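You operate a simulated robot arm through the tools that you are given. There is no shell and no other tool.

Carry out the task below with a simulated two-armed robot. There is one attempt and no reset: what you move stays moved.

## Task
Hit rig 4's red stop, switch the rig off, then clear the stop.
Fine: heater, stirrer and water tap off; pull the stop out and reset; rig 3 keeps running.

It is judged by the outcome, as a careful person would: the job done as asked, and still so three seconds after it is handed in. It fails if anything else is knocked over, pushed out of place, dropped, spilled or broken.

## Robot
Two 7-joint arms with two-finger parallel grippers on one trunk that stands fixed in place. Base frame: the origin is at the foot of the trunk, x ahead of it, y to its left, z up. Units: mm, degrees, N and s.
The left shoulder is at [60, 189, 1003], the right one opposite. With the tool pointing down near the work surface each hand reaches from about 100 to 640 mm from the base axis, measured 20 degrees to its own side. Payload 3.43 kg a hand.
The TCP of each hand is the grasp point between the finger pads, 30 mm short of the fingertips. In the tool frame z runs along the fingers and y along their closing line. Largest opening 94 mm; finger width 28, thickness 10; the body of the gripper, 50 by 96 mm, starts 55 mm behind the TCP.
Orientation is that of the tool frame in the base frame, as a unit quaternion [w, x, y, z]. With the fingers straight down and closing along the base's y, the tool's x points along the base's -x, its y along +y and its z along -z.

## Interface
- The arms move only by the tool drive_tool. It takes "left_moves", "right_moves" or both (then of equal length, played together; a hand with none holds still); each is a list of rows, each a list of 7 numbers: the gripper command, from -1 (fully open) to 1 (shut), values between in proportion, then the shift along the tool's x, y, z in units of 400 mm (1.0 is 400 mm), then the turn, a rotation vector about the tool's x, y, z in units of 45 degrees (1.0 is 45 degrees). In form: [[gripper, tx, ty, tz, rx, ry, rz], ...]. A call has 1 to 20 rows; each row is the pose to reach, as a shift and turn from the pose commanded when the call began, along the tool's axes at that moment. A call with a number of a shift or a turn outside -1 to 1 is refused whole. Each row takes 0.2 s and may step no farther than 50 mm and 8.6 degrees from the row before; otherwise, or with a gripper value out of range, the whole call is refused. A pose out of reach is approached as far as the arm can. The call stops where the force on the tool passes 80 N (or 10 N more than at its start, if that is more) or the arm is blocked; 0.2 s more then pass. The fingers move at their own pace (about 153 mm/s each) and stop on an object; they squeeze with about 34 N. The grip force told is the motor's: it shows also when the fingers shut on nothing. Time passes only in rows, and 0.2 s behind the last, so rows that repeat a pose let the fingers close. The reply holds the time, the measured pose of the TCP, the force on the tool along the base axes, the opening and the grip force, in the units named above and with some noise, with the torque about the TCP (base axes, N m) and any sound that the robot's microphone picked up.
- Cameras (640 x 400 px; columns grow to the right, rows downward): "scene" is now at [23.8, -15.7, 1548.7]; the picture's right is [-0.26, -0.96, 0.00], its down [-0.71, 0.19, -0.68] and it looks along [0.66, -0.18, -0.73] (base axes); focal length 322 px, centre (320, 200). "left" rides on the left gripper at [76, -14, -103] in its tool frame; the picture's right is [0.18, 0.98, 0.00], its down [-0.75, 0.14, -0.64] and it looks along [-0.63, 0.12, 0.77] (tool axes); focal length 243 px, centre (320, 200). "right" rides on the right gripper at [76, 14, -103] in its tool frame; the picture's right is [-0.18, 0.98, 0.00], its down [-0.75, -0.14, -0.64] and it looks along [-0.63, -0.12, 0.77] (tool axes); focal length 243 px, centre (320, 200). There is no depth. A picture from a camera that has moved, and an enlarged one, comes with that camera's place and axes in the base frame and with its lens. The place of the scene camera against the robot may be out by one fixed shift of up to 18 mm in any direction.
- capture(camera): a new picture of that camera. It takes no simulated time.
- raise_lower(by): slides the trunk up (or, below 0, down) by that many mm; the arms and the scene camera ride with it, the base frame stays. It gives what a move gives, with no picture.
- head_to(pan, tilt): turns the head with the scene camera to pan (to the left, within 86 degrees either way) and tilt (down, from -29 to 69), counted from straight ahead of the robot. It gives what a move gives.
- enlarge(camera, box): a new picture of the part [left, top, right, bottom] of that camera's present view, enlarged. It takes no simulated time.
- hand_in(): hands the job in; it is judged then, once.

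Nothing tells you positions but the pictures and the camera data. Unless the task says otherwise, let go and move clear before handing in.

The tools are called after "Call:" as name(argument=value, ...) on one line, values as JSON. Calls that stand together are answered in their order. drive_tool: Moves the arms, as the interface text tells. Its arguments: {"type":"object","properties":{"left_moves":{"type":"array","items":{"type":"array","items":{"type":"number"}}},"right_moves":{"type":"array","items":{"type":"array","items":{"type":"number"}}}},"required":[]} The other tools are called the same way: raise_lower (by) slides the trunk up or down; head_to (pan, tilt) turns the head that bears the scene camera; capture (camera) takes a picture; enlarge (camera, box) takes an enlarged picture of a part of a camera's view; hand_in () hands the job in.

At the start:

```text
t: 0.0
left_tcp_pos: [407.6, 70.5, 985.6]
left_tool_rot: [0.0, 0.0, 1.0, 0.001]
left_wrist_force: [0.2, -0.9, 0.0]
left_torque: [-0.02, -0.01, -0.04]
left_grip_width: 93.9
left_grasp_force: 0.0
right_tcp_pos: [452.4, -258.7, 932.2]
right_tool_rot: [0.0, 0.0, 1.0, 0.0]
right_wrist_force: [0.0, -0.4, -0.2]
right_torque: [0.01, 0.0, -0.02]
right_grip_width: 93.7
right_grasp_force: 0.0
trunk travel left (down, up): [-675.0, 315.0]
head pan, tilt: [-15.2, 47.1]
```

scene: 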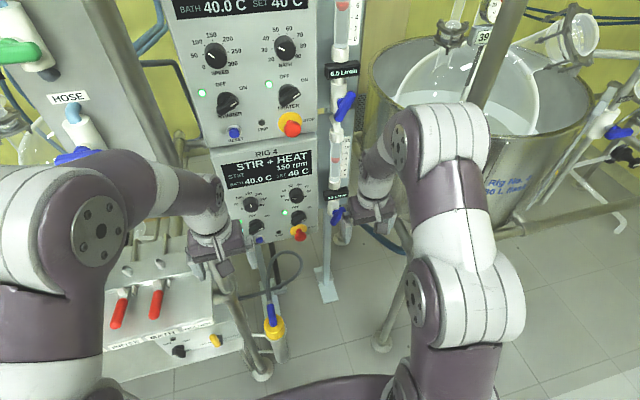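
right: 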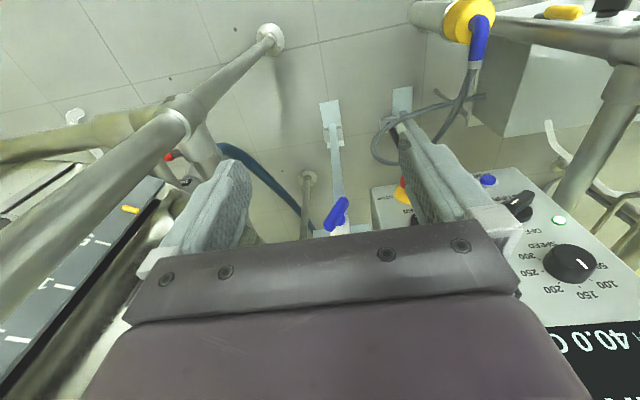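
left: 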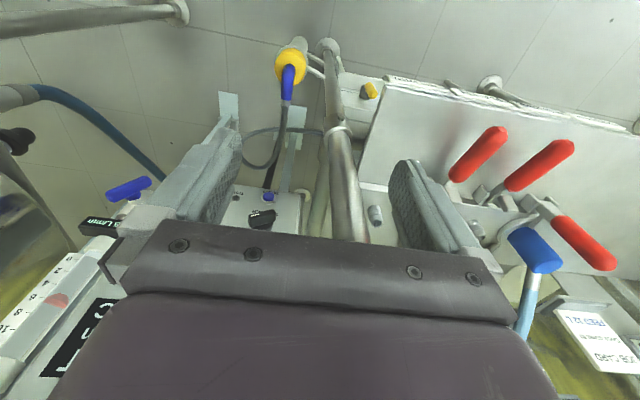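

I see two stacked rig boxes (an upper one and "RIG 4" below), each with knobs and a yellow/red stop, with flow meters and blue taps beside them. I'll look closer before moving anything.

Call:
enlarge(camera="scene", box=[160, 0, 400, 150])

Call:
enlarge(camera="scene", box=[200, 130, 400, 255])

Call:
head_to(pan=-5, tilt=30)

Call:
capture(camera="scene")

```text
2.67 times, centred on (280, 75) of scene
camera zoom: at [23.8, -15.7, 1548.7], right [-0.26, -0.96, 0.0], down [-0.71, 0.19, -0.68], along [0.66, -0.18, -0.73], focal length 859 px, centre (427, 533)
```

zoom: 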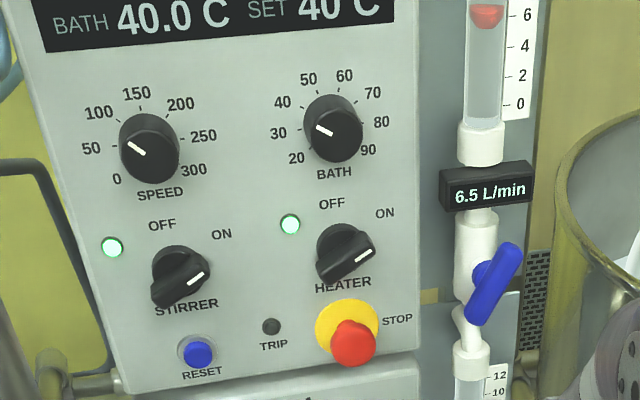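

```text
3.20 times, centred on (300, 192) of scene
camera zoom: at [23.8, -15.7, 1548.7], right [-0.26, -0.96, 0.0], down [-0.71, 0.19, -0.68], along [0.66, -0.18, -0.73], focal length 1030 px, centre (384, 224)
```

zoom: 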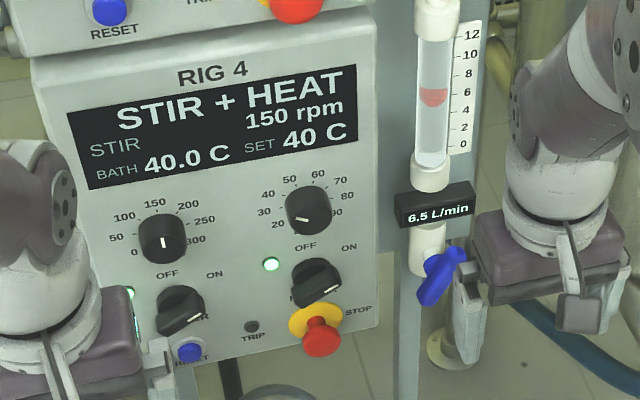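

```text
t: 0.8
left_tcp_pos: [407.7, 70.4, 985.8]
left_tool_rot: [0.0, 0.0, 1.0, 0.001]
left_wrist_force: [-0.2, -0.1, -0.5]
left_torque: [-0.02, 0.0, -0.02]
left_grip_width: 94.0
left_grasp_force: 0.1
right_tcp_pos: [452.0, -258.8, 932.7]
right_tool_rot: [0.0, -0.001, 1.0, 0.0]
right_wrist_force: [0.0, 1.4, 1.0]
right_torque: [0.0, 0.01, -0.03]
right_grip_width: 93.9
right_grasp_force: 0.1
trunk travel left (down, up): [-675.0, 315.0]
head pan, tilt: [-5.0, 30.0]
```

```text
taken
camera scene: at [37.1, -2.7, 1574.2], right [-0.09, -1.0, 0.0], down [-0.5, 0.04, -0.87], along [0.86, -0.08, -0.5], focal length 322 px, centre (320, 200)
```

scene: 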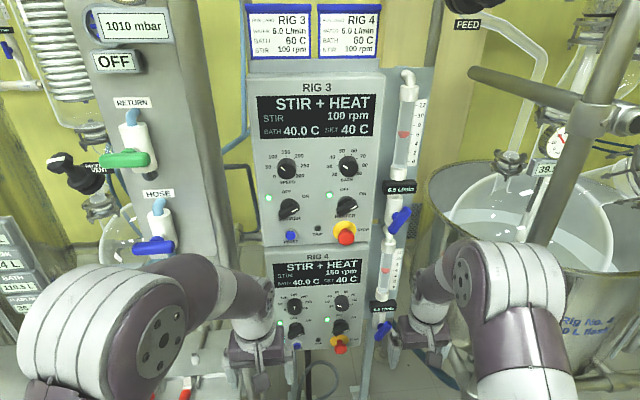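

Rig 3 is the upper box, rig 4 the lower one, and there are two flow meters with blue taps to their right. I need to make out the cards, and which tap belongs to which rig.

Call:
enlarge(camera="scene", box=[240, 0, 440, 125])

Call:
enlarge(camera="scene", box=[350, 60, 450, 220])

Call:
enlarge(camera="scene", box=[250, 220, 450, 400])

Call:
enlarge(camera="scene", box=[0, 0, 260, 160])

```text
3.20 times, centred on (340, 62) of scene
camera zoom: at [37.1, -2.7, 1574.2], right [-0.09, -1.0, 0.0], down [-0.5, 0.04, -0.87], along [0.86, -0.08, -0.5], focal length 1030 px, centre (256, 640)
```

zoom: 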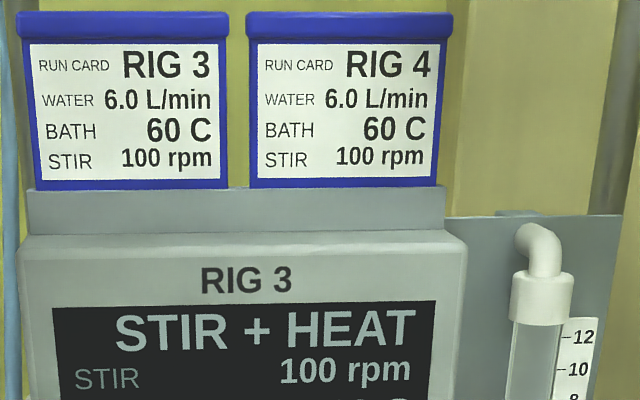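

```text
2.50 times, centred on (400, 140) of scene
camera zoom: at [37.1, -2.7, 1574.2], right [-0.09, -1.0, 0.0], down [-0.5, 0.04, -0.87], along [0.86, -0.08, -0.5], focal length 805 px, centre (120, 350)
```

zoom: 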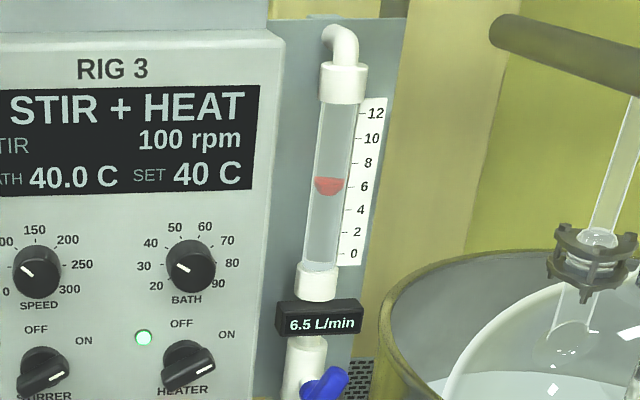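

```text
2.22 times, centred on (350, 310) of scene
camera zoom: at [37.1, -2.7, 1574.2], right [-0.09, -1.0, 0.0], down [-0.5, 0.04, -0.87], along [0.86, -0.08, -0.5], focal length 716 px, centre (253, -44)
```

zoom: 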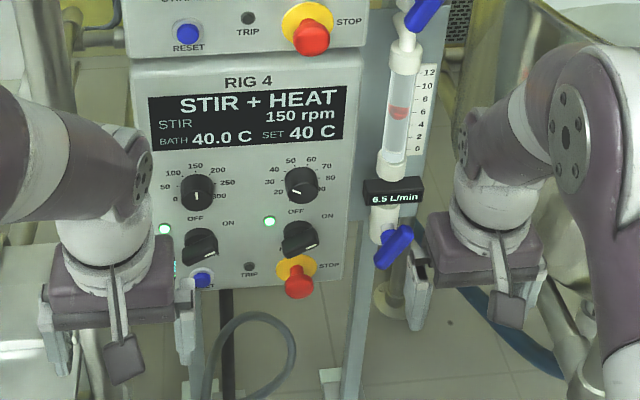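

```text
2.46 times, centred on (130, 80) of scene
camera zoom: at [37.1, -2.7, 1574.2], right [-0.09, -1.0, 0.0], down [-0.5, 0.04, -0.87], along [0.86, -0.08, -0.5], focal length 793 px, centre (788, 495)
```

zoom: 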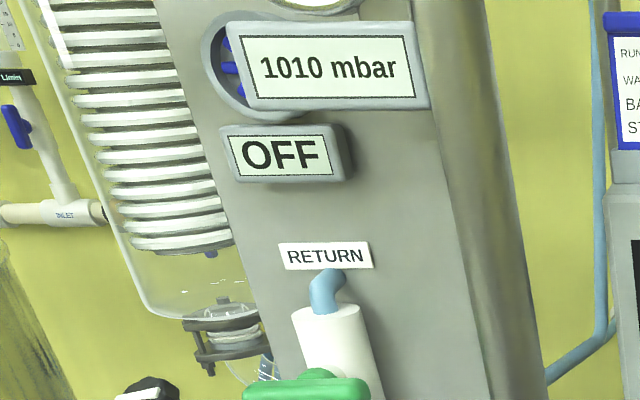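

Rig 4's panel seems to stand about 690 mm ahead, around 650–870 mm high, with the controls on its front. I'll survey the surroundings before moving the arms.

Call:
head_to(pan=0, tilt=65)

Call:
capture(camera="scene")

Call:
head_to(pan=-40, tilt=40)

Call:
capture(camera="scene")

Call:
head_to(pan=35, tilt=40)

Call:
capture(camera="scene")

Call:
head_to(pan=-10, tilt=42)

Call:
capture(camera="scene")

```text
t: 1.8
left_tcp_pos: [406.6, 71.2, 986.0]
left_tool_rot: [0.001, -0.001, 1.0, 0.0]
left_wrist_force: [-0.7, 0.1, -0.4]
left_torque: [0.01, -0.02, 0.0]
left_grip_width: 94.0
left_grasp_force: 0.0
right_tcp_pos: [451.7, -259.0, 932.9]
right_tool_rot: [0.0, 0.001, 1.0, -0.001]
right_wrist_force: [0.3, 0.1, -0.4]
right_torque: [-0.01, -0.01, 0.02]
right_grip_width: 93.9
right_grasp_force: 0.0
trunk travel left (down, up): [-675.0, 315.0]
head pan, tilt: [0.0, 65.0]
```

```text
taken
camera scene: at [7.8, 5.2, 1526.7], right [0.0, -1.0, 0.0], down [-0.91, 0.0, -0.42], along [0.42, 0.0, -0.91], focal length 322 px, centre (320, 200)
```

scene: 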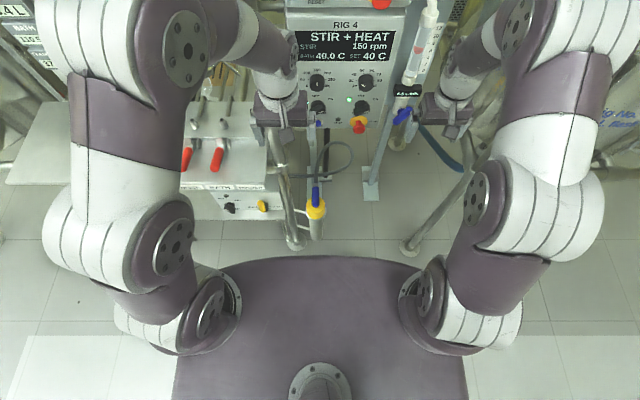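

```text
t: 2.9
left_tcp_pos: [408.0, 72.3, 985.8]
left_tool_rot: [0.0, 0.0, 1.0, -0.001]
left_wrist_force: [0.5, 0.2, 0.3]
left_torque: [0.02, 0.01, 0.01]
left_grip_width: 93.6
left_grasp_force: 0.0
right_tcp_pos: [453.5, -259.3, 933.3]
right_tool_rot: [0.001, 0.0, 1.0, 0.0]
right_wrist_force: [0.8, 0.0, 0.0]
right_torque: [0.01, -0.01, 0.0]
right_grip_width: 93.9
right_grasp_force: 0.1
trunk travel left (down, up): [-675.0, 315.0]
head pan, tilt: [-40.0, 40.0]
```

```text
taken
camera scene: at [12.2, -49.3, 1558.9], right [-0.64, -0.77, 0.0], down [-0.49, 0.41, -0.77], along [0.59, -0.49, -0.64], focal length 322 px, centre (320, 200)
```

scene: 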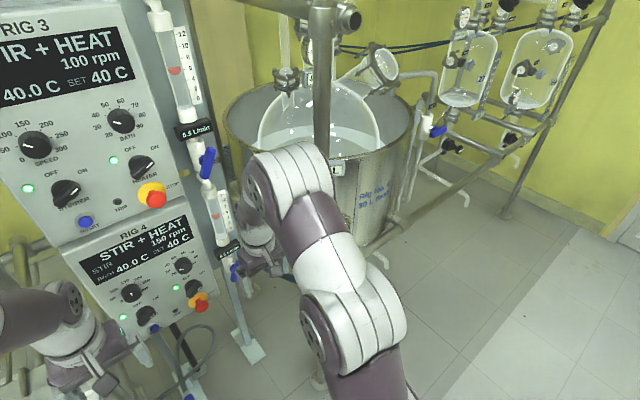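

```text
t: 4.3
left_tcp_pos: [407.5, 71.1, 986.7]
left_tool_rot: [0.0, 0.0, 1.0, 0.0]
left_wrist_force: [0.0, 0.5, 0.1]
left_torque: [-0.01, -0.05, -0.01]
left_grip_width: 93.9
left_grasp_force: 0.2
right_tcp_pos: [452.3, -258.2, 932.5]
right_tool_rot: [0.0, -0.001, 1.0, 0.0]
right_wrist_force: [-0.2, -0.5, 0.1]
right_torque: [-0.01, -0.01, -0.02]
right_grip_width: 94.2
right_grasp_force: 0.2
trunk travel left (down, up): [-675.0, 315.0]
head pan, tilt: [35.0, 40.0]
```

```text
taken
camera scene: at [16.8, 53.9, 1558.9], right [0.57, -0.82, 0.0], down [-0.53, -0.37, -0.77], along [0.63, 0.44, -0.64], focal length 322 px, centre (320, 200)
```

scene: 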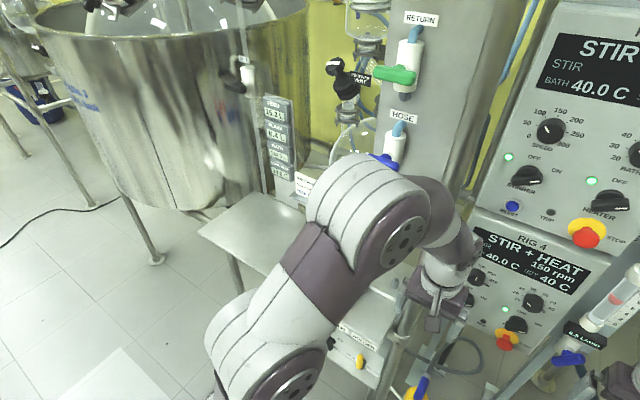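

```text
t: 5.5
left_tcp_pos: [406.0, 71.7, 985.5]
left_tool_rot: [0.001, 0.0, 1.0, 0.0]
left_wrist_force: [-0.2, -0.4, 0.9]
left_torque: [0.01, 0.04, 0.02]
left_grip_width: 94.1
left_grasp_force: 0.0
right_tcp_pos: [452.3, -258.7, 934.3]
right_tool_rot: [0.0, 0.0, 1.0, 0.0]
right_wrist_force: [-1.0, 0.0, 0.1]
right_torque: [-0.06, 0.0, 0.0]
right_grip_width: 93.9
right_grasp_force: 0.2
trunk travel left (down, up): [-675.0, 315.0]
head pan, tilt: [-10.0, 42.0]
```

```text
taken
camera scene: at [29.4, -9.2, 1556.0], right [-0.17, -0.98, 0.0], down [-0.66, 0.12, -0.74], along [0.73, -0.13, -0.67], focal length 322 px, centre (320, 200)
```

scene: 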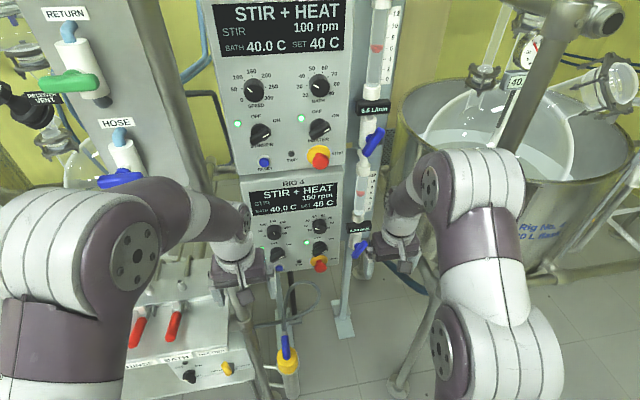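

The layout is now clear enough: rig 4's stop is near [680, -125, 672], its reset near [685, 8, 672], the heater and stirrer knobs about 85 mm above those, and the lower tap near [670, -250, 735]. A steel post stands at about [460, -430], so I'll keep the right arm clear of it while I turn the right hand to face forward and look.

Call:
drive_tool(right_moves=[[-1, -0.02, 0.02, 0.02, 0, -0.16, 0], [-1, -0.04, 0.04, 0.04, 0, -0.33, 0], [-1, -0.06, 0.06, 0.06, 0, -0.5, 0], [-1, -0.08, 0.08, 0.08, 0, -0.66, 0], [-1, -0.1, 0.1, 0.1, 0, -0.83, 0], [-1, -0.1, 0.12, 0.12, 0, -1.0, 0]])

Call:
capture(camera="right")

Call:
capture(camera="scene")

```text
t: 6.9
left_tcp_pos: [407.4, 70.7, 985.5]
left_tool_rot: [0.0, 0.001, 1.0, 0.0]
left_wrist_force: [0.7, 0.1, 0.3]
left_torque: [0.0, 0.02, -0.01]
left_grip_width: 94.0
left_grasp_force: 0.1
right_tcp_pos: [484.3, -207.2, 890.5]
right_tool_rot: [0.305, -0.008, 0.952, 0.027]
right_wrist_force: [0.2, 0.1, -1.2]
right_torque: [-0.01, -0.01, -0.05]
right_grip_width: 94.0
right_grasp_force: 0.0
right hand out of reach, approached as far as the arm can: row 5, 6
trunk travel left (down, up): [-675.0, 315.0]
head pan, tilt: [-10.0, 42.0]
```

```text
taken
camera right: at [362.3, -199.7, 930.1], right [0.12, 0.98, 0.15], down [0.25, -0.18, 0.95], along [0.96, -0.07, -0.26], focal length 243 px, centre (320, 200)
```

right: 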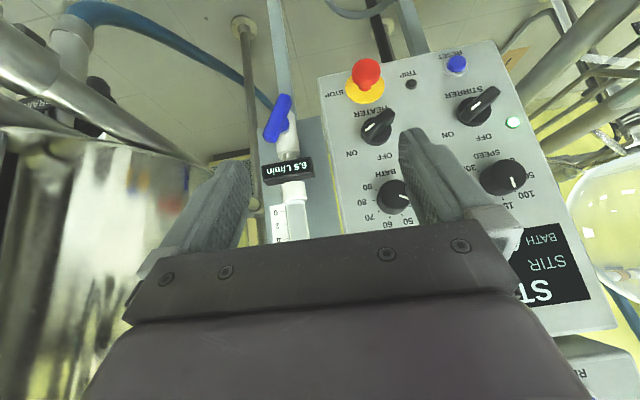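

```text
taken
camera scene: at [29.5, -9.2, 1555.9], right [-0.17, -0.98, 0.0], down [-0.66, 0.12, -0.74], along [0.73, -0.13, -0.67], focal length 322 px, centre (320, 200)
```

scene: 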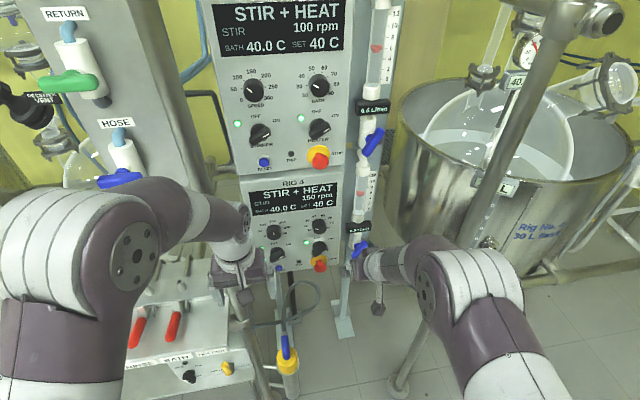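

The right wrist camera gives a good view of rig 4's controls and the lower tap, but the hand ran into a wrist limit while pitching up. Lowering the trunk should help, so I'll first move the left hand to a clear column.

Call:
drive_tool(left_moves=[[-1, 0.03, -0.04, -0.07, 0, 0, 0], [-1, 0.05, -0.08, -0.14, 0, 0, 0], [-1, 0.075, -0.125, -0.2, 0, 0, 0]])

Call:
enlarge(camera="right", box=[240, 40, 540, 228])

Call:
capture(camera="left")

```text
t: 7.7
left_tcp_pos: [373.9, 22.0, 1065.6]
left_tool_rot: [0.0, 0.0, 1.0, 0.0]
left_wrist_force: [-0.2, -0.3, 0.6]
left_torque: [0.02, 0.01, 0.01]
left_grip_width: 93.9
left_grasp_force: 0.0
right_tcp_pos: [484.0, -208.1, 890.3]
right_tool_rot: [0.303, -0.008, 0.952, 0.028]
right_wrist_force: [-0.4, -1.3, -0.7]
right_torque: [0.02, -0.01, -0.02]
right_grip_width: 94.0
right_grasp_force: 0.1
trunk travel left (down, up): [-675.0, 315.0]
head pan, tilt: [-10.0, 42.0]
```

```text
2.13 times, centred on (390, 134) of right
camera zoom: at [361.9, -200.1, 930.1], right [0.12, 0.98, 0.15], down [0.25, -0.18, 0.95], along [0.96, -0.07, -0.26], focal length 516 px, centre (171, 340)
```

zoom: 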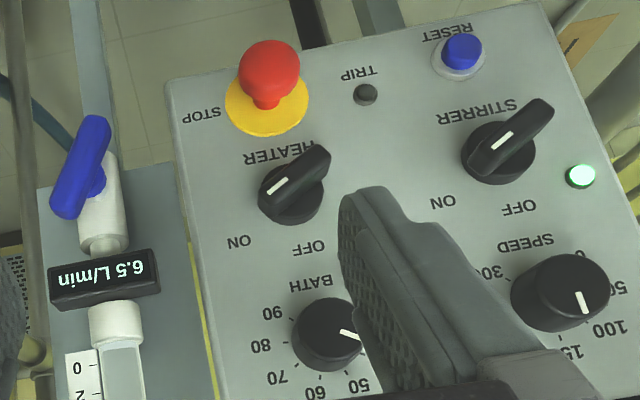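

```text
taken
camera left: at [298.8, 8.3, 1169.5], right [-0.18, 0.98, 0.0], down [0.75, 0.14, 0.64], along [0.63, 0.12, -0.77], focal length 243 px, centre (320, 200)
```

left: 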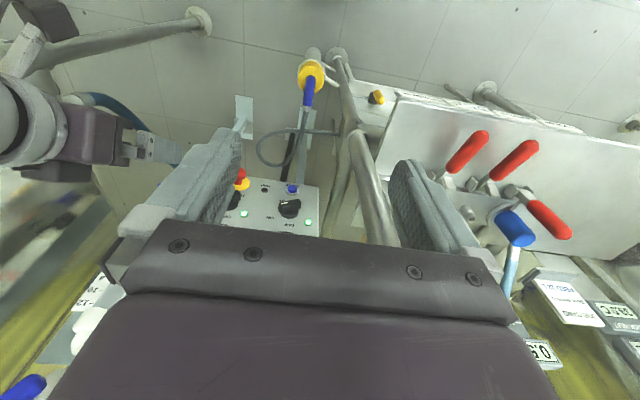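

The controls are clear: heater and stirrer pointers are at ON with OFF straight up, the stop is a mushroom head, and the lower blue tap is part-open beside the 6.5 L/min readout. I'll lower the trunk in steps to get the hands level with rig 4.

Call:
raise_lower(by=-120)

Call:
capture(camera="scene")

Call:
capture(camera="left")

```text
t: 9.2
left_tcp_pos: [375.7, 23.0, 946.2]
left_tool_rot: [0.0, 0.001, 1.0, 0.0]
left_wrist_force: [-0.4, 0.0, 0.3]
left_torque: [0.01, 0.02, 0.01]
left_grip_width: 94.1
left_grasp_force: 0.0
right_tcp_pos: [485.9, -208.1, 769.8]
right_tool_rot: [0.303, -0.009, 0.953, 0.029]
right_wrist_force: [0.4, 0.5, -0.5]
right_torque: [0.02, 0.0, -0.02]
right_grip_width: 94.1
right_grasp_force: 0.0
trunk travel left (down, up): [-555.0, 435.0]
head pan, tilt: [-10.0, 42.0]
```

```text
taken
camera scene: at [29.2, -9.2, 1436.0], right [-0.17, -0.98, 0.0], down [-0.66, 0.12, -0.74], along [0.73, -0.13, -0.67], focal length 322 px, centre (320, 200)
```

scene: 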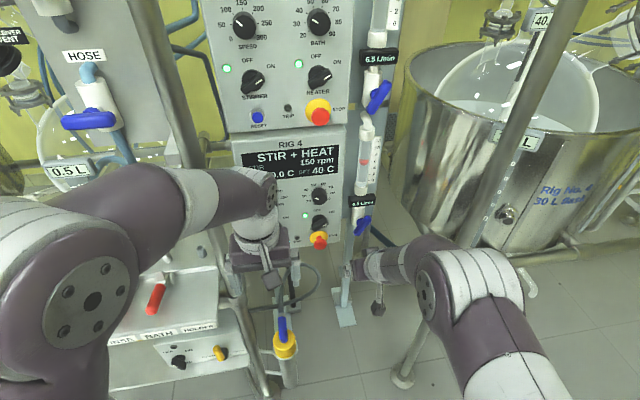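

```text
taken
camera left: at [299.1, 9.0, 1049.3], right [-0.18, 0.98, 0.0], down [0.75, 0.14, 0.64], along [0.63, 0.12, -0.77], focal length 243 px, centre (320, 200)
```

left: 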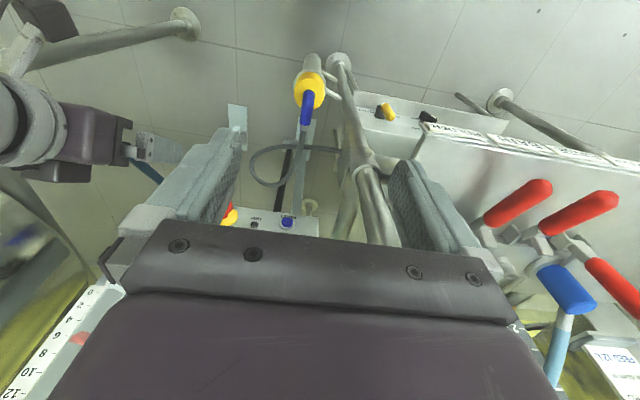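

Clear so far. I'll lower a little more and then try pitching the right hand to horizontal.

Call:
raise_lower(by=-110)

Call:
drive_tool(right_moves=[[-1, 0, 0, 0, 0, -0.16, 0], [-1, 0, 0, 0, 0, -0.33, 0], [-1, 0, 0, 0, 0, -0.5, 0], [-1, 0, 0, 0, 0, -0.66, 0]])

Call:
capture(camera="scene")

Call:
capture(camera="right")

```text
t: 10.6
left_tcp_pos: [375.4, 22.4, 835.4]
left_tool_rot: [0.0, 0.0, 1.0, 0.0]
left_wrist_force: [-0.1, 0.5, 0.4]
left_torque: [0.01, -0.01, 0.05]
left_grip_width: 94.0
left_grasp_force: 0.1
right_tcp_pos: [485.5, -207.9, 658.9]
right_tool_rot: [0.303, -0.008, 0.952, 0.028]
right_wrist_force: [-0.1, -0.2, 0.2]
right_torque: [0.03, 0.01, 0.0]
right_grip_width: 94.1
right_grasp_force: 0.0
trunk travel left (down, up): [-445.0, 545.0]
head pan, tilt: [-10.0, 42.0]
```

```text
t: 11.6
left_tcp_pos: [375.0, 21.9, 836.0]
left_tool_rot: [0.0, 0.001, 1.0, 0.0]
left_wrist_force: [-0.5, 0.0, -0.2]
left_torque: [0.01, 0.03, -0.05]
left_grip_width: 94.1
left_grasp_force: 0.1
right_tcp_pos: [483.8, -218.6, 660.6]
right_tool_rot: [0.538, -0.003, 0.842, 0.032]
right_wrist_force: [0.8, 0.5, -0.2]
right_torque: [-0.02, -0.02, 0.01]
right_grip_width: 94.0
right_grasp_force: 0.0
right hand out of reach, approached as far as the arm can: row 1, 4
trunk travel left (down, up): [-445.0, 545.0]
head pan, tilt: [-10.0, 42.0]
```

```text
taken
camera scene: at [29.7, -9.5, 1326.0], right [-0.17, -0.98, 0.0], down [-0.66, 0.12, -0.74], along [0.73, -0.13, -0.67], focal length 322 px, centre (320, 200)
```

scene: 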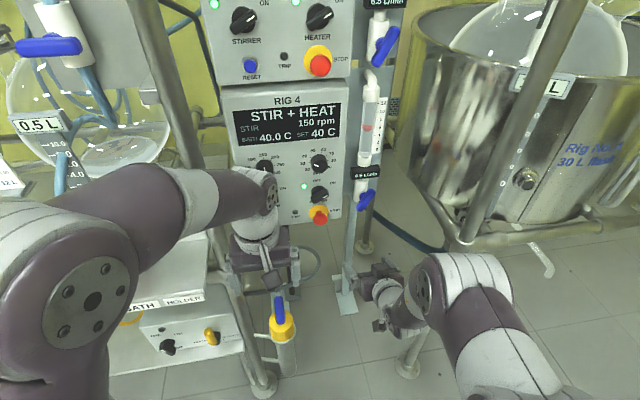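

```text
taken
camera right: at [357.4, -210.1, 635.2], right [0.04, 0.98, 0.22], down [-0.26, -0.2, 0.95], along [0.97, -0.09, 0.24], focal length 243 px, centre (320, 200)
```

right: 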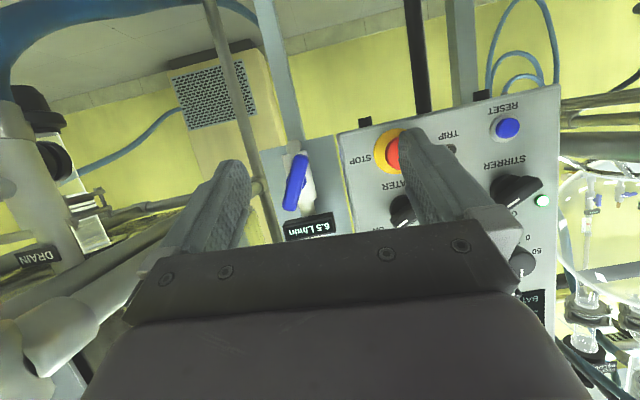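

The wrist reaches further at this height. I'll complete the pitch to horizontal while moving a little up and forward.

Call:
drive_tool(right_moves=[[-1, -0.055, 0.011, 0.013, 0.016, -0.138, -0.013], [-1, -0.11, 0.022, 0.026, 0.032, -0.275, -0.026], [-1, -0.165, 0.033, 0.04, 0.047, -0.413, -0.039], [-1, -0.218, 0.045, 0.053, 0.063, -0.551, -0.0525], [-1, -0.218, 0.045, 0.053, 0.063, -0.551, -0.0525]])

Call:
capture(camera="right")

Call:
capture(camera="scene")

```text
t: 12.8
left_tcp_pos: [375.7, 22.3, 835.6]
left_tool_rot: [0.0, -0.001, 1.0, -0.001]
left_wrist_force: [0.8, 0.5, -0.7]
left_torque: [-0.04, -0.01, -0.01]
left_grip_width: 94.1
left_grasp_force: 0.1
right_tcp_pos: [589.9, -253.0, 775.0]
right_tool_rot: [0.695, -0.017, 0.719, -0.001]
right_wrist_force: [0.3, 0.4, 0.4]
right_torque: [-0.01, -0.02, 0.02]
right_grip_width: 94.0
right_grasp_force: 0.0
right hand out of reach, approached as far as the arm can: row 1, 2, 3, 4, 5
trunk travel left (down, up): [-445.0, 545.0]
head pan, tilt: [-10.0, 42.0]
```

```text
taken
camera right: at [484.5, -243.8, 701.9], right [-0.02, 0.99, 0.16], down [-0.61, -0.14, 0.78], along [0.79, -0.09, 0.61], focal length 243 px, centre (320, 200)
```

right: 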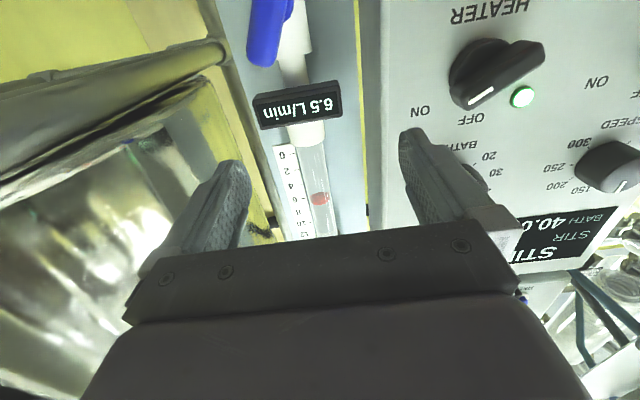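

```text
taken
camera scene: at [30.3, -9.5, 1325.9], right [-0.17, -0.98, 0.0], down [-0.66, 0.12, -0.74], along [0.73, -0.13, -0.67], focal length 322 px, centre (320, 200)
```

scene: 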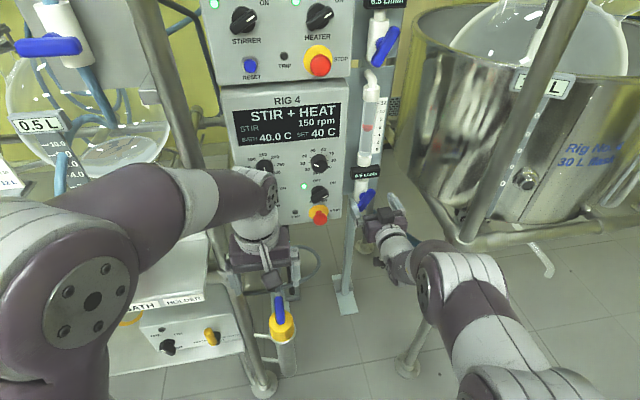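

The right hand now faces forward, though the arm drifted out to [590, -253, 775] to get there, so it prefers being level with the shoulder. I'll raise the left hand to keep it clear of the lever box, then lower the trunk another step.

Call:
drive_tool(left_moves=[[-1, 0, 0, -0.09, 0, 0, 0], [-1, 0, 0, -0.18, 0, 0, 0], [-1, 0, 0, -0.25, 0, 0, 0]])

Call:
raise_lower(by=-90)

Call:
capture(camera="scene")

Call:
capture(camera="right")

```text
t: 13.6
left_tcp_pos: [365.0, 27.2, 845.8]
left_tool_rot: [0.0, 0.0, 1.0, 0.0]
left_wrist_force: [-0.6, -0.4, 0.3]
left_torque: [0.01, 0.03, 0.01]
left_grip_width: 94.2
left_grasp_force: 0.0
left hand out of reach, approached as far as the arm can: row 1, 2, 3
right_tcp_pos: [590.2, -252.7, 775.3]
right_tool_rot: [0.695, -0.016, 0.719, -0.001]
right_wrist_force: [0.5, -0.3, 0.2]
right_torque: [0.0, 0.01, 0.02]
right_grip_width: 94.1
right_grasp_force: 0.0
trunk travel left (down, up): [-445.0, 545.0]
head pan, tilt: [-10.0, 42.0]
```

```text
t: 14.8
left_tcp_pos: [365.2, 27.2, 754.7]
left_tool_rot: [0.0, 0.001, 1.0, -0.001]
left_wrist_force: [-0.7, -0.1, -0.1]
left_torque: [-0.02, -0.01, -0.02]
left_grip_width: 94.0
left_grasp_force: 0.0
right_tcp_pos: [590.2, -253.6, 684.7]
right_tool_rot: [0.695, -0.016, 0.719, -0.001]
right_wrist_force: [0.1, -0.4, -0.1]
right_torque: [0.0, 0.03, -0.03]
right_grip_width: 94.1
right_grasp_force: 0.0
trunk travel left (down, up): [-355.0, 635.0]
head pan, tilt: [-10.0, 42.0]
```

```text
taken
camera scene: at [29.2, -9.2, 1236.0], right [-0.17, -0.98, 0.0], down [-0.66, 0.12, -0.74], along [0.73, -0.13, -0.67], focal length 322 px, centre (320, 200)
```

scene: 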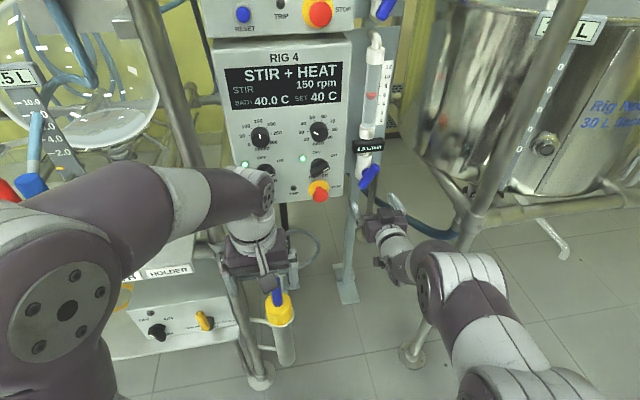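

```text
taken
camera right: at [483.8, -243.7, 612.4], right [-0.02, 0.99, 0.16], down [-0.61, -0.14, 0.78], along [0.79, -0.09, 0.61], focal length 243 px, centre (320, 200)
```

right: 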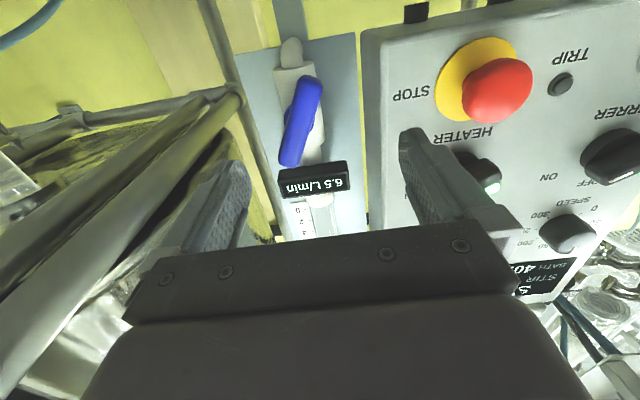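

Triangulating from several views: panel face at x≈690, stop head front at about [652, -126, 676], heater knob at [670, -126, 756], and tap lever centre at [703, -270, 690] leaning about 26° from vertical. I'll move the right hand in front of rig 4's stop and shut the fingers for pushing.

Call:
drive_tool(right_moves=[[-1, 0.004, 0.0635, -0.02, 0.005, -0.009, 0.006], [-1, 0.008, 0.127, -0.04, 0.01, -0.018, 0.012], [0, 0.012, 0.19, -0.05, 0.016, -0.027, 0.018], [0.5, 0.016, 0.254, -0.05, 0.022, -0.036, 0.024], [1, 0.02, 0.3175, -0.05, 0.027, -0.043, 0.031], [1, 0.02, 0.3175, -0.05, 0.027, -0.043, 0.031]])

Call:
capture(camera="right")

Call:
capture(camera="scene")

```text
t: 16.2
left_tcp_pos: [364.7, 27.3, 755.6]
left_tool_rot: [0.0, 0.0, 1.0, 0.0]
left_wrist_force: [-0.1, 0.1, -1.1]
left_torque: [-0.02, 0.02, 0.03]
left_grip_width: 93.7
left_grasp_force: 0.1
right_tcp_pos: [585.4, -232.1, 701.7]
right_tool_rot: [0.699, -0.03, 0.714, 0.01]
right_wrist_force: [0.0, -0.1, 0.0]
right_torque: [-0.01, 0.01, 0.02]
right_grip_width: 0.2
right_grasp_force: 33.4
right hand out of reach, approached as far as the arm can: row 1, 2, 3, 4, 5, 6
trunk travel left (down, up): [-355.0, 635.0]
head pan, tilt: [-10.0, 42.0]
```

```text
taken
camera right: at [480.1, -226.5, 627.3], right [-0.06, 0.99, 0.16], down [-0.62, -0.16, 0.77], along [0.79, -0.05, 0.62], focal length 243 px, centre (320, 200)
```

right: 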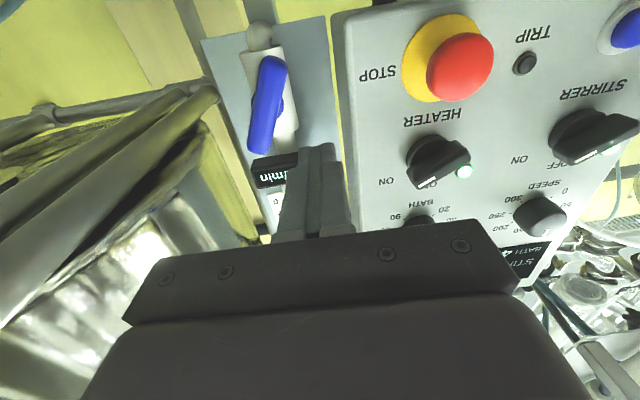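

```text
taken
camera scene: at [29.3, -9.3, 1236.0], right [-0.17, -0.98, 0.0], down [-0.66, 0.12, -0.74], along [0.73, -0.13, -0.67], focal length 322 px, centre (320, 200)
```

scene: 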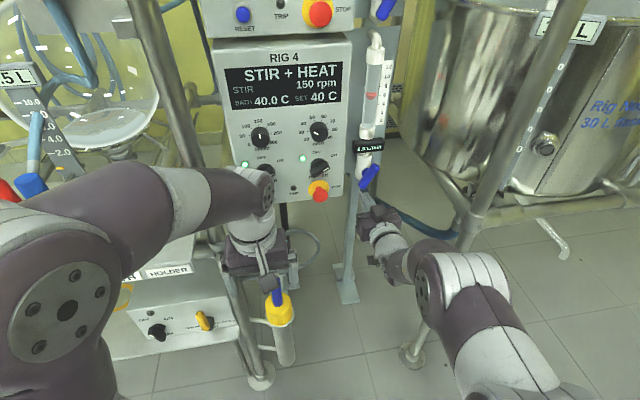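

The wrist limit blocks moving sideways at this height; a lower trunk should level the forearm. First I'll tuck the left hand back toward the body so it stays clear of the lever box and hose valve.

Call:
drive_tool(left_moves=[[-1, 0.05, 0.02, 0.05, 0, 0, 0], [-1, 0.1, 0.04, 0.1, 0, 0, 0], [-1, 0.15, 0.06, 0.1, 0, 0, 0], [-1, 0.2, 0.08, 0.1, 0, 0, 0]])

Call:
head_to(pan=10, tilt=60)

Call:
capture(camera="scene")

Call:
capture(camera="left")

```text
t: 17.2
left_tcp_pos: [286.9, 59.2, 715.0]
left_tool_rot: [0.0, 0.0, 1.0, 0.0]
left_wrist_force: [0.2, -0.7, 0.2]
left_torque: [-0.01, 0.03, 0.01]
left_grip_width: 93.9
left_grasp_force: 0.2
right_tcp_pos: [584.2, -231.8, 701.8]
right_tool_rot: [0.699, -0.031, 0.714, 0.011]
right_wrist_force: [-0.3, 0.4, -0.1]
right_torque: [0.01, -0.01, -0.04]
right_grip_width: 0.1
right_grasp_force: 33.0
trunk travel left (down, up): [-355.0, 635.0]
head pan, tilt: [-10.0, 42.0]
```

```text
t: 18.1
left_tcp_pos: [287.1, 59.2, 714.1]
left_tool_rot: [-0.001, 0.001, 1.0, 0.0]
left_wrist_force: [0.2, 1.0, -0.2]
left_torque: [0.02, 0.03, 0.01]
left_grip_width: 93.7
left_grasp_force: 0.0
right_tcp_pos: [585.5, -231.8, 701.3]
right_tool_rot: [0.699, -0.031, 0.714, 0.012]
right_wrist_force: [0.7, -0.3, -0.7]
right_torque: [-0.01, -0.02, 0.01]
right_grip_width: 0.2
right_grasp_force: 33.5
trunk travel left (down, up): [-355.0, 635.0]
head pan, tilt: [10.0, 60.0]
```

```text
taken
camera scene: at [12.7, 16.8, 1212.2], right [0.17, -0.98, 0.0], down [-0.85, -0.15, -0.5], along [0.49, 0.09, -0.87], focal length 322 px, centre (320, 200)
```

scene: 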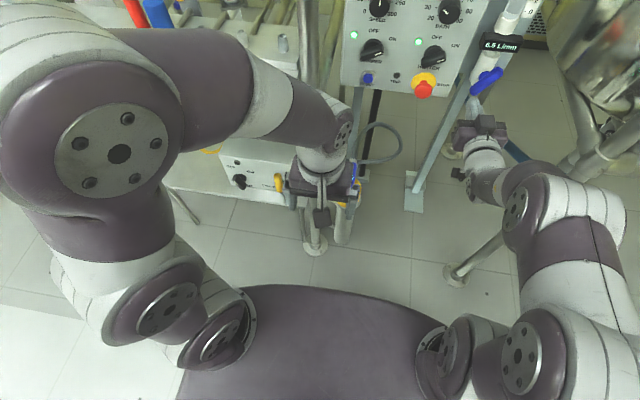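

```text
taken
camera left: at [211.0, 45.1, 817.8], right [-0.18, 0.98, 0.0], down [0.75, 0.14, 0.64], along [0.63, 0.12, -0.77], focal length 243 px, centre (320, 200)
```

left: 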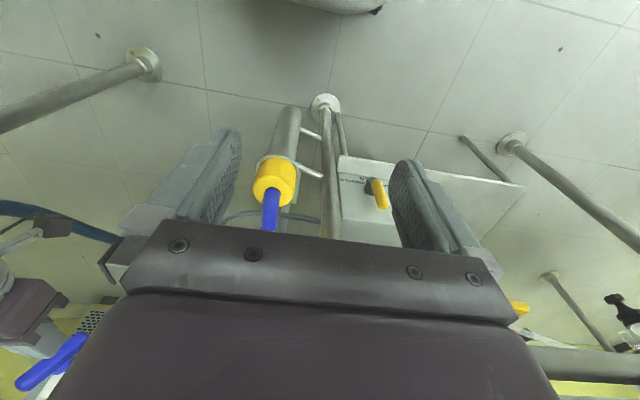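

The left hand is now tucked in with free space below. I'll lower the trunk further and check how the right arm responds.

Call:
raise_lower(by=-120)

Call:
capture(camera="scene")

Call:
drive_tool(right_moves=[[1, -0.06, 0.04, -0.02, 0.01, -0.008, 0.01], [1, -0.12, 0.08, -0.04, 0.02, -0.017, 0.02], [1, -0.18, 0.12, -0.05, 0.03, -0.027, 0.03], [1, -0.23, 0.16, -0.06, 0.042, -0.027, 0.05]])

Call:
capture(camera="right")

```text
t: 19.6
left_tcp_pos: [286.9, 58.4, 594.6]
left_tool_rot: [0.0, 0.0, 1.0, 0.0]
left_wrist_force: [0.3, 0.5, 0.6]
left_torque: [-0.01, 0.0, -0.02]
left_grip_width: 94.1
left_grasp_force: 0.1
right_tcp_pos: [585.8, -231.9, 581.7]
right_tool_rot: [0.699, -0.032, 0.714, 0.012]
right_wrist_force: [-0.8, 0.0, -0.1]
right_torque: [0.04, 0.01, 0.0]
right_grip_width: 0.0
right_grasp_force: 33.4
trunk travel left (down, up): [-235.0, 755.0]
head pan, tilt: [10.0, 60.0]
```

```text
taken
camera scene: at [12.5, 16.9, 1092.2], right [0.17, -0.98, 0.0], down [-0.85, -0.15, -0.5], along [0.49, 0.09, -0.87], focal length 322 px, centre (320, 200)
```

scene: 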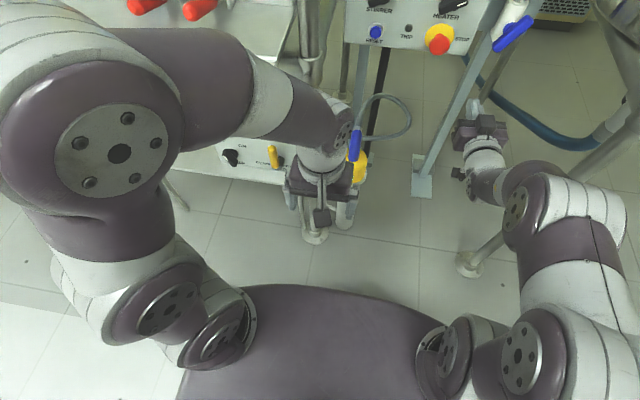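

```text
t: 20.6
left_tcp_pos: [286.9, 58.6, 594.5]
left_tool_rot: [0.001, 0.0, 1.0, 0.0]
left_wrist_force: [0.5, 0.3, 0.5]
left_torque: [-0.02, 0.0, 0.03]
left_grip_width: 93.9
left_grasp_force: 0.1
right_tcp_pos: [555.3, -230.9, 654.9]
right_tool_rot: [0.704, -0.016, 0.709, 0.02]
right_wrist_force: [0.5, -0.3, -1.1]
right_torque: [0.01, 0.01, -0.01]
right_grip_width: 0.0
right_grasp_force: 33.4
right hand out of reach, approached as far as the arm can: row 1, 2, 3, 4
trunk travel left (down, up): [-235.0, 755.0]
head pan, tilt: [10.0, 60.0]
```

```text
taken
camera right: at [450.9, -222.4, 578.2], right [-0.05, 0.98, 0.19], down [-0.63, -0.18, 0.76], along [0.78, -0.08, 0.63], focal length 243 px, centre (320, 200)
```

right: 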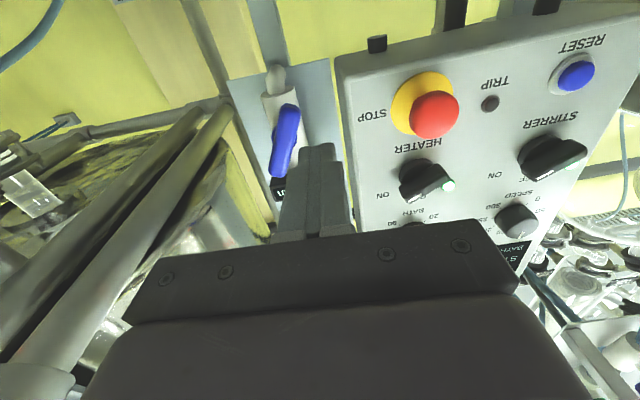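

The arm still won't shift toward +y in this posture, so some wrist joint is at its limit. I'll test small rolls in open space to see which direction frees it.

Call:
drive_tool(right_moves=[[1, 0, 0, 0, 0, 0, 0.17], [1, 0, 0, 0, 0, 0, 0.34], [1, 0, 0, 0, 0, 0, 0.5], [1, 0, 0.04, 0, 0, 0, 0.5], [1, 0, 0.08, 0, 0, 0, 0.5], [1, 0, 0.12, 0, 0, 0, 0.5]])

Call:
capture(camera="scene")

```text
t: 22.0
left_tcp_pos: [287.2, 59.1, 594.8]
left_tool_rot: [0.001, 0.0, 1.0, 0.0]
left_wrist_force: [0.2, 0.4, 0.7]
left_torque: [-0.01, 0.01, -0.02]
left_grip_width: 93.8
left_grasp_force: 0.1
right_tcp_pos: [560.7, -233.3, 655.2]
right_tool_rot: [0.688, 0.126, 0.697, 0.158]
right_wrist_force: [0.2, 0.6, -0.1]
right_torque: [0.02, -0.03, -0.02]
right_grip_width: 0.2
right_grasp_force: 32.8
right hand out of reach, approached as far as the arm can: row 1, 2, 3, 4, 5, 6
trunk travel left (down, up): [-235.0, 755.0]
head pan, tilt: [10.0, 60.0]
```

```text
taken
camera scene: at [12.6, 16.9, 1092.2], right [0.17, -0.98, 0.0], down [-0.85, -0.15, -0.5], along [0.49, 0.09, -0.87], focal length 322 px, centre (320, 200)
```

scene: 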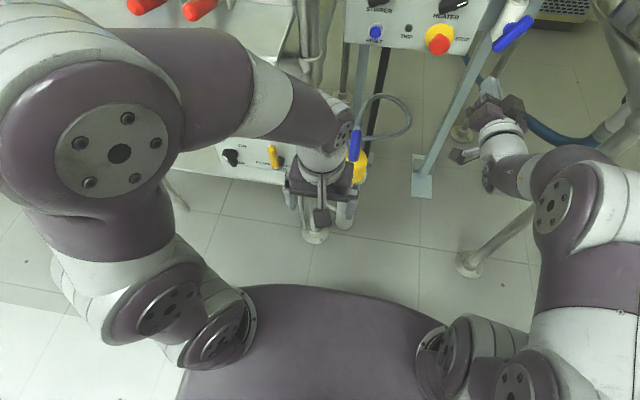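

Rolling that way only swings the elbow outward toward the post. I'll roll back the other way and test again.

Call:
drive_tool(right_moves=[[1, 0, 0, 0, 0, 0, -0.17], [1, 0, 0, 0, 0, 0, -0.34], [1, 0, 0, 0, 0, 0, -0.5], [1, 0, 0, 0, 0, 0, -0.67], [1, 0, 0, 0, 0, 0, -0.83], [1, 0, 0, 0, 0, 0, -1.0]])

Call:
capture(camera="scene")

```text
t: 23.4
left_tcp_pos: [287.1, 59.2, 595.9]
left_tool_rot: [0.001, 0.0, 1.0, 0.001]
left_wrist_force: [-0.1, 0.2, 0.0]
left_torque: [-0.02, -0.03, 0.01]
left_grip_width: 93.8
left_grasp_force: 0.0
right_tcp_pos: [599.5, -291.5, 681.0]
right_tool_rot: [0.691, -0.15, 0.699, -0.108]
right_wrist_force: [-0.5, 0.5, 0.7]
right_torque: [0.01, 0.0, -0.02]
right_grip_width: 0.1
right_grasp_force: 32.8
right hand out of reach, approached as far as the arm can: row 1, 2, 3, 4, 5, 6
trunk travel left (down, up): [-235.0, 755.0]
head pan, tilt: [10.0, 60.0]
```

```text
taken
camera scene: at [12.7, 16.9, 1092.2], right [0.17, -0.98, 0.0], down [-0.85, -0.15, -0.5], along [0.49, 0.09, -0.87], focal length 322 px, centre (320, 200)
```

scene: 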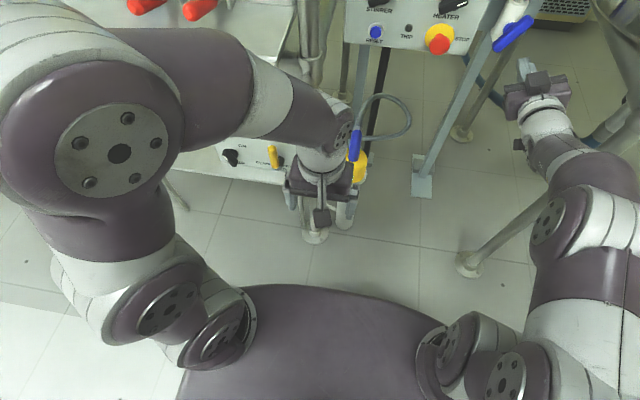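

Negative roll pushes it away, so positive roll is the freeing direction. I'll back off a little and roll steadily positive.

Call:
drive_tool(right_moves=[[1, -0.009, 0.02, -0.017, 0, 0, 0.17], [1, -0.018, 0.045, -0.034, 0, 0, 0.34], [1, -0.027, 0.07, -0.05, 0, 0, 0.5], [1, -0.036, 0.095, -0.067, 0, 0, 0.67], [1, -0.045, 0.12, -0.084, 0, 0, 0.83], [1, -0.054, 0.14, -0.1, 0, 0, 1.0]])

Call:
drive_tool(right_moves=[[1, 0, 0, 0, 0, 0, 0.17], [1, 0, 0, 0, 0, 0, 0.34], [1, 0, 0, 0, 0, 0, 0.5], [1, 0, 0, 0, 0, 0, 0.67], [1, 0, 0, 0, 0, 0, 0.83], [1, 0, 0, 0, 0, 0, 1.0]])

Call:
capture(camera="scene")

Call:
capture(camera="right")

```text
t: 24.8
left_tcp_pos: [286.1, 59.3, 594.4]
left_tool_rot: [0.0, 0.001, 1.0, 0.0]
left_wrist_force: [-0.1, 0.6, 0.1]
left_torque: [-0.03, 0.0, -0.05]
left_grip_width: 94.0
left_grasp_force: 0.0
right_tcp_pos: [557.6, -237.8, 683.1]
right_tool_rot: [0.69, 0.131, 0.695, 0.154]
right_wrist_force: [0.1, -1.1, 0.2]
right_torque: [-0.01, 0.04, -0.03]
right_grip_width: 0.1
right_grasp_force: 32.8
right hand out of reach, approached as far as the arm can: row 1, 2, 3, 4, 6
trunk travel left (down, up): [-235.0, 755.0]
head pan, tilt: [10.0, 60.0]
```

```text
t: 26.2
left_tcp_pos: [287.5, 57.9, 594.5]
left_tool_rot: [0.0, 0.0, 1.0, 0.0]
left_wrist_force: [-0.3, -0.4, 0.4]
left_torque: [-0.01, -0.04, -0.03]
left_grip_width: 94.1
left_grasp_force: 0.0
right_tcp_pos: [550.2, -240.6, 678.0]
right_tool_rot: [0.579, 0.389, 0.591, 0.405]
right_wrist_force: [-0.1, -0.7, -0.2]
right_torque: [0.02, -0.01, 0.02]
right_grip_width: 0.0
right_grasp_force: 32.7
right hand out of reach, approached as far as the arm can: row 1, 2, 3, 4, 5, 6
trunk travel left (down, up): [-235.0, 755.0]
head pan, tilt: [10.0, 60.0]
```

```text
taken
camera scene: at [12.6, 16.8, 1092.2], right [0.17, -0.98, 0.0], down [-0.85, -0.15, -0.5], along [0.49, 0.09, -0.87], focal length 322 px, centre (320, 200)
```

scene: 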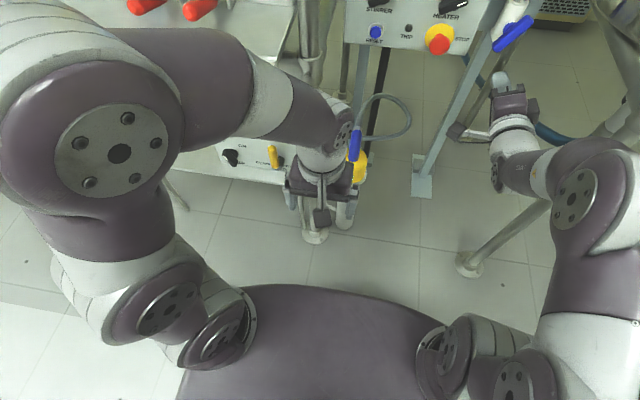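

```text
taken
camera right: at [444.9, -167.8, 664.4], right [0.0, 0.19, 0.98], down [-0.62, -0.77, 0.15], along [0.78, -0.61, 0.12], focal length 243 px, centre (320, 200)
```

right: 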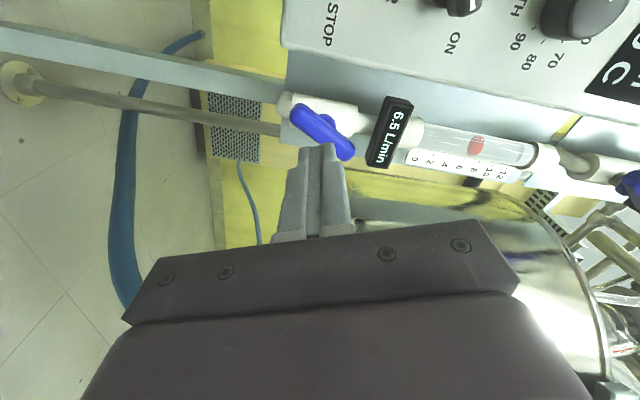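

Still bend-limited. The forearm slopes down too much, so I'll keep lowering the trunk in small steps and raise the hand to compensate, keeping it in the space known to be free.

Call:
raise_lower(by=-60)

Call:
drive_tool(right_moves=[[1, 0, 0.05, 0, 0, 0, 0], [1, 0, 0.1, 0, 0, 0, 0], [1, 0, 0.15, 0, 0, 0, 0], [1, 0, 0.15, 0, 0, 0, 0]])

Call:
capture(camera="scene")

```text
t: 27.2
left_tcp_pos: [286.1, 57.7, 534.4]
left_tool_rot: [0.0, 0.0, 1.0, 0.0]
left_wrist_force: [-0.3, 0.5, 0.3]
left_torque: [-0.02, -0.01, -0.04]
left_grip_width: 94.1
left_grasp_force: 0.1
right_tcp_pos: [550.8, -239.8, 619.4]
right_tool_rot: [0.58, 0.388, 0.592, 0.404]
right_wrist_force: [0.0, -0.1, 0.3]
right_torque: [-0.03, 0.06, 0.02]
right_grip_width: 0.1
right_grasp_force: 33.2
trunk travel left (down, up): [-175.0, 815.0]
head pan, tilt: [10.0, 60.0]
```

```text
t: 28.2
left_tcp_pos: [287.8, 59.1, 534.4]
left_tool_rot: [0.001, 0.001, 1.0, -0.001]
left_wrist_force: [-0.7, -0.3, -0.4]
left_torque: [0.04, 0.02, -0.01]
left_grip_width: 93.8
left_grasp_force: 0.1
right_tcp_pos: [548.9, -230.5, 679.1]
right_tool_rot: [0.578, 0.385, 0.594, 0.406]
right_wrist_force: [0.7, 0.4, 0.4]
right_torque: [-0.03, -0.04, 0.01]
right_grip_width: 0.0
right_grasp_force: 33.2
right hand out of reach, approached as far as the arm can: row 2, 3, 4
trunk travel left (down, up): [-175.0, 815.0]
head pan, tilt: [10.0, 60.0]
```

```text
taken
camera scene: at [12.5, 16.9, 1032.2], right [0.17, -0.98, 0.0], down [-0.85, -0.15, -0.5], along [0.49, 0.09, -0.87], focal length 322 px, centre (320, 200)
```

scene: 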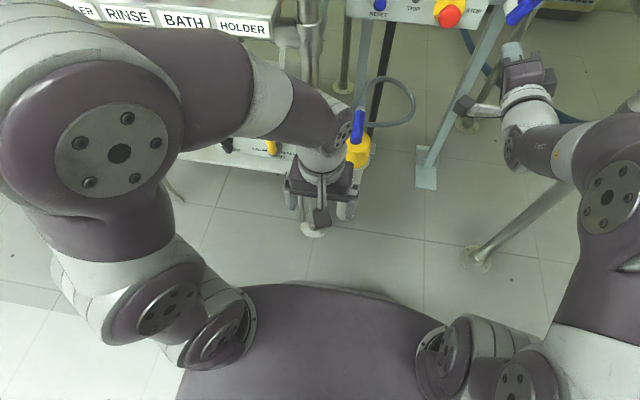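

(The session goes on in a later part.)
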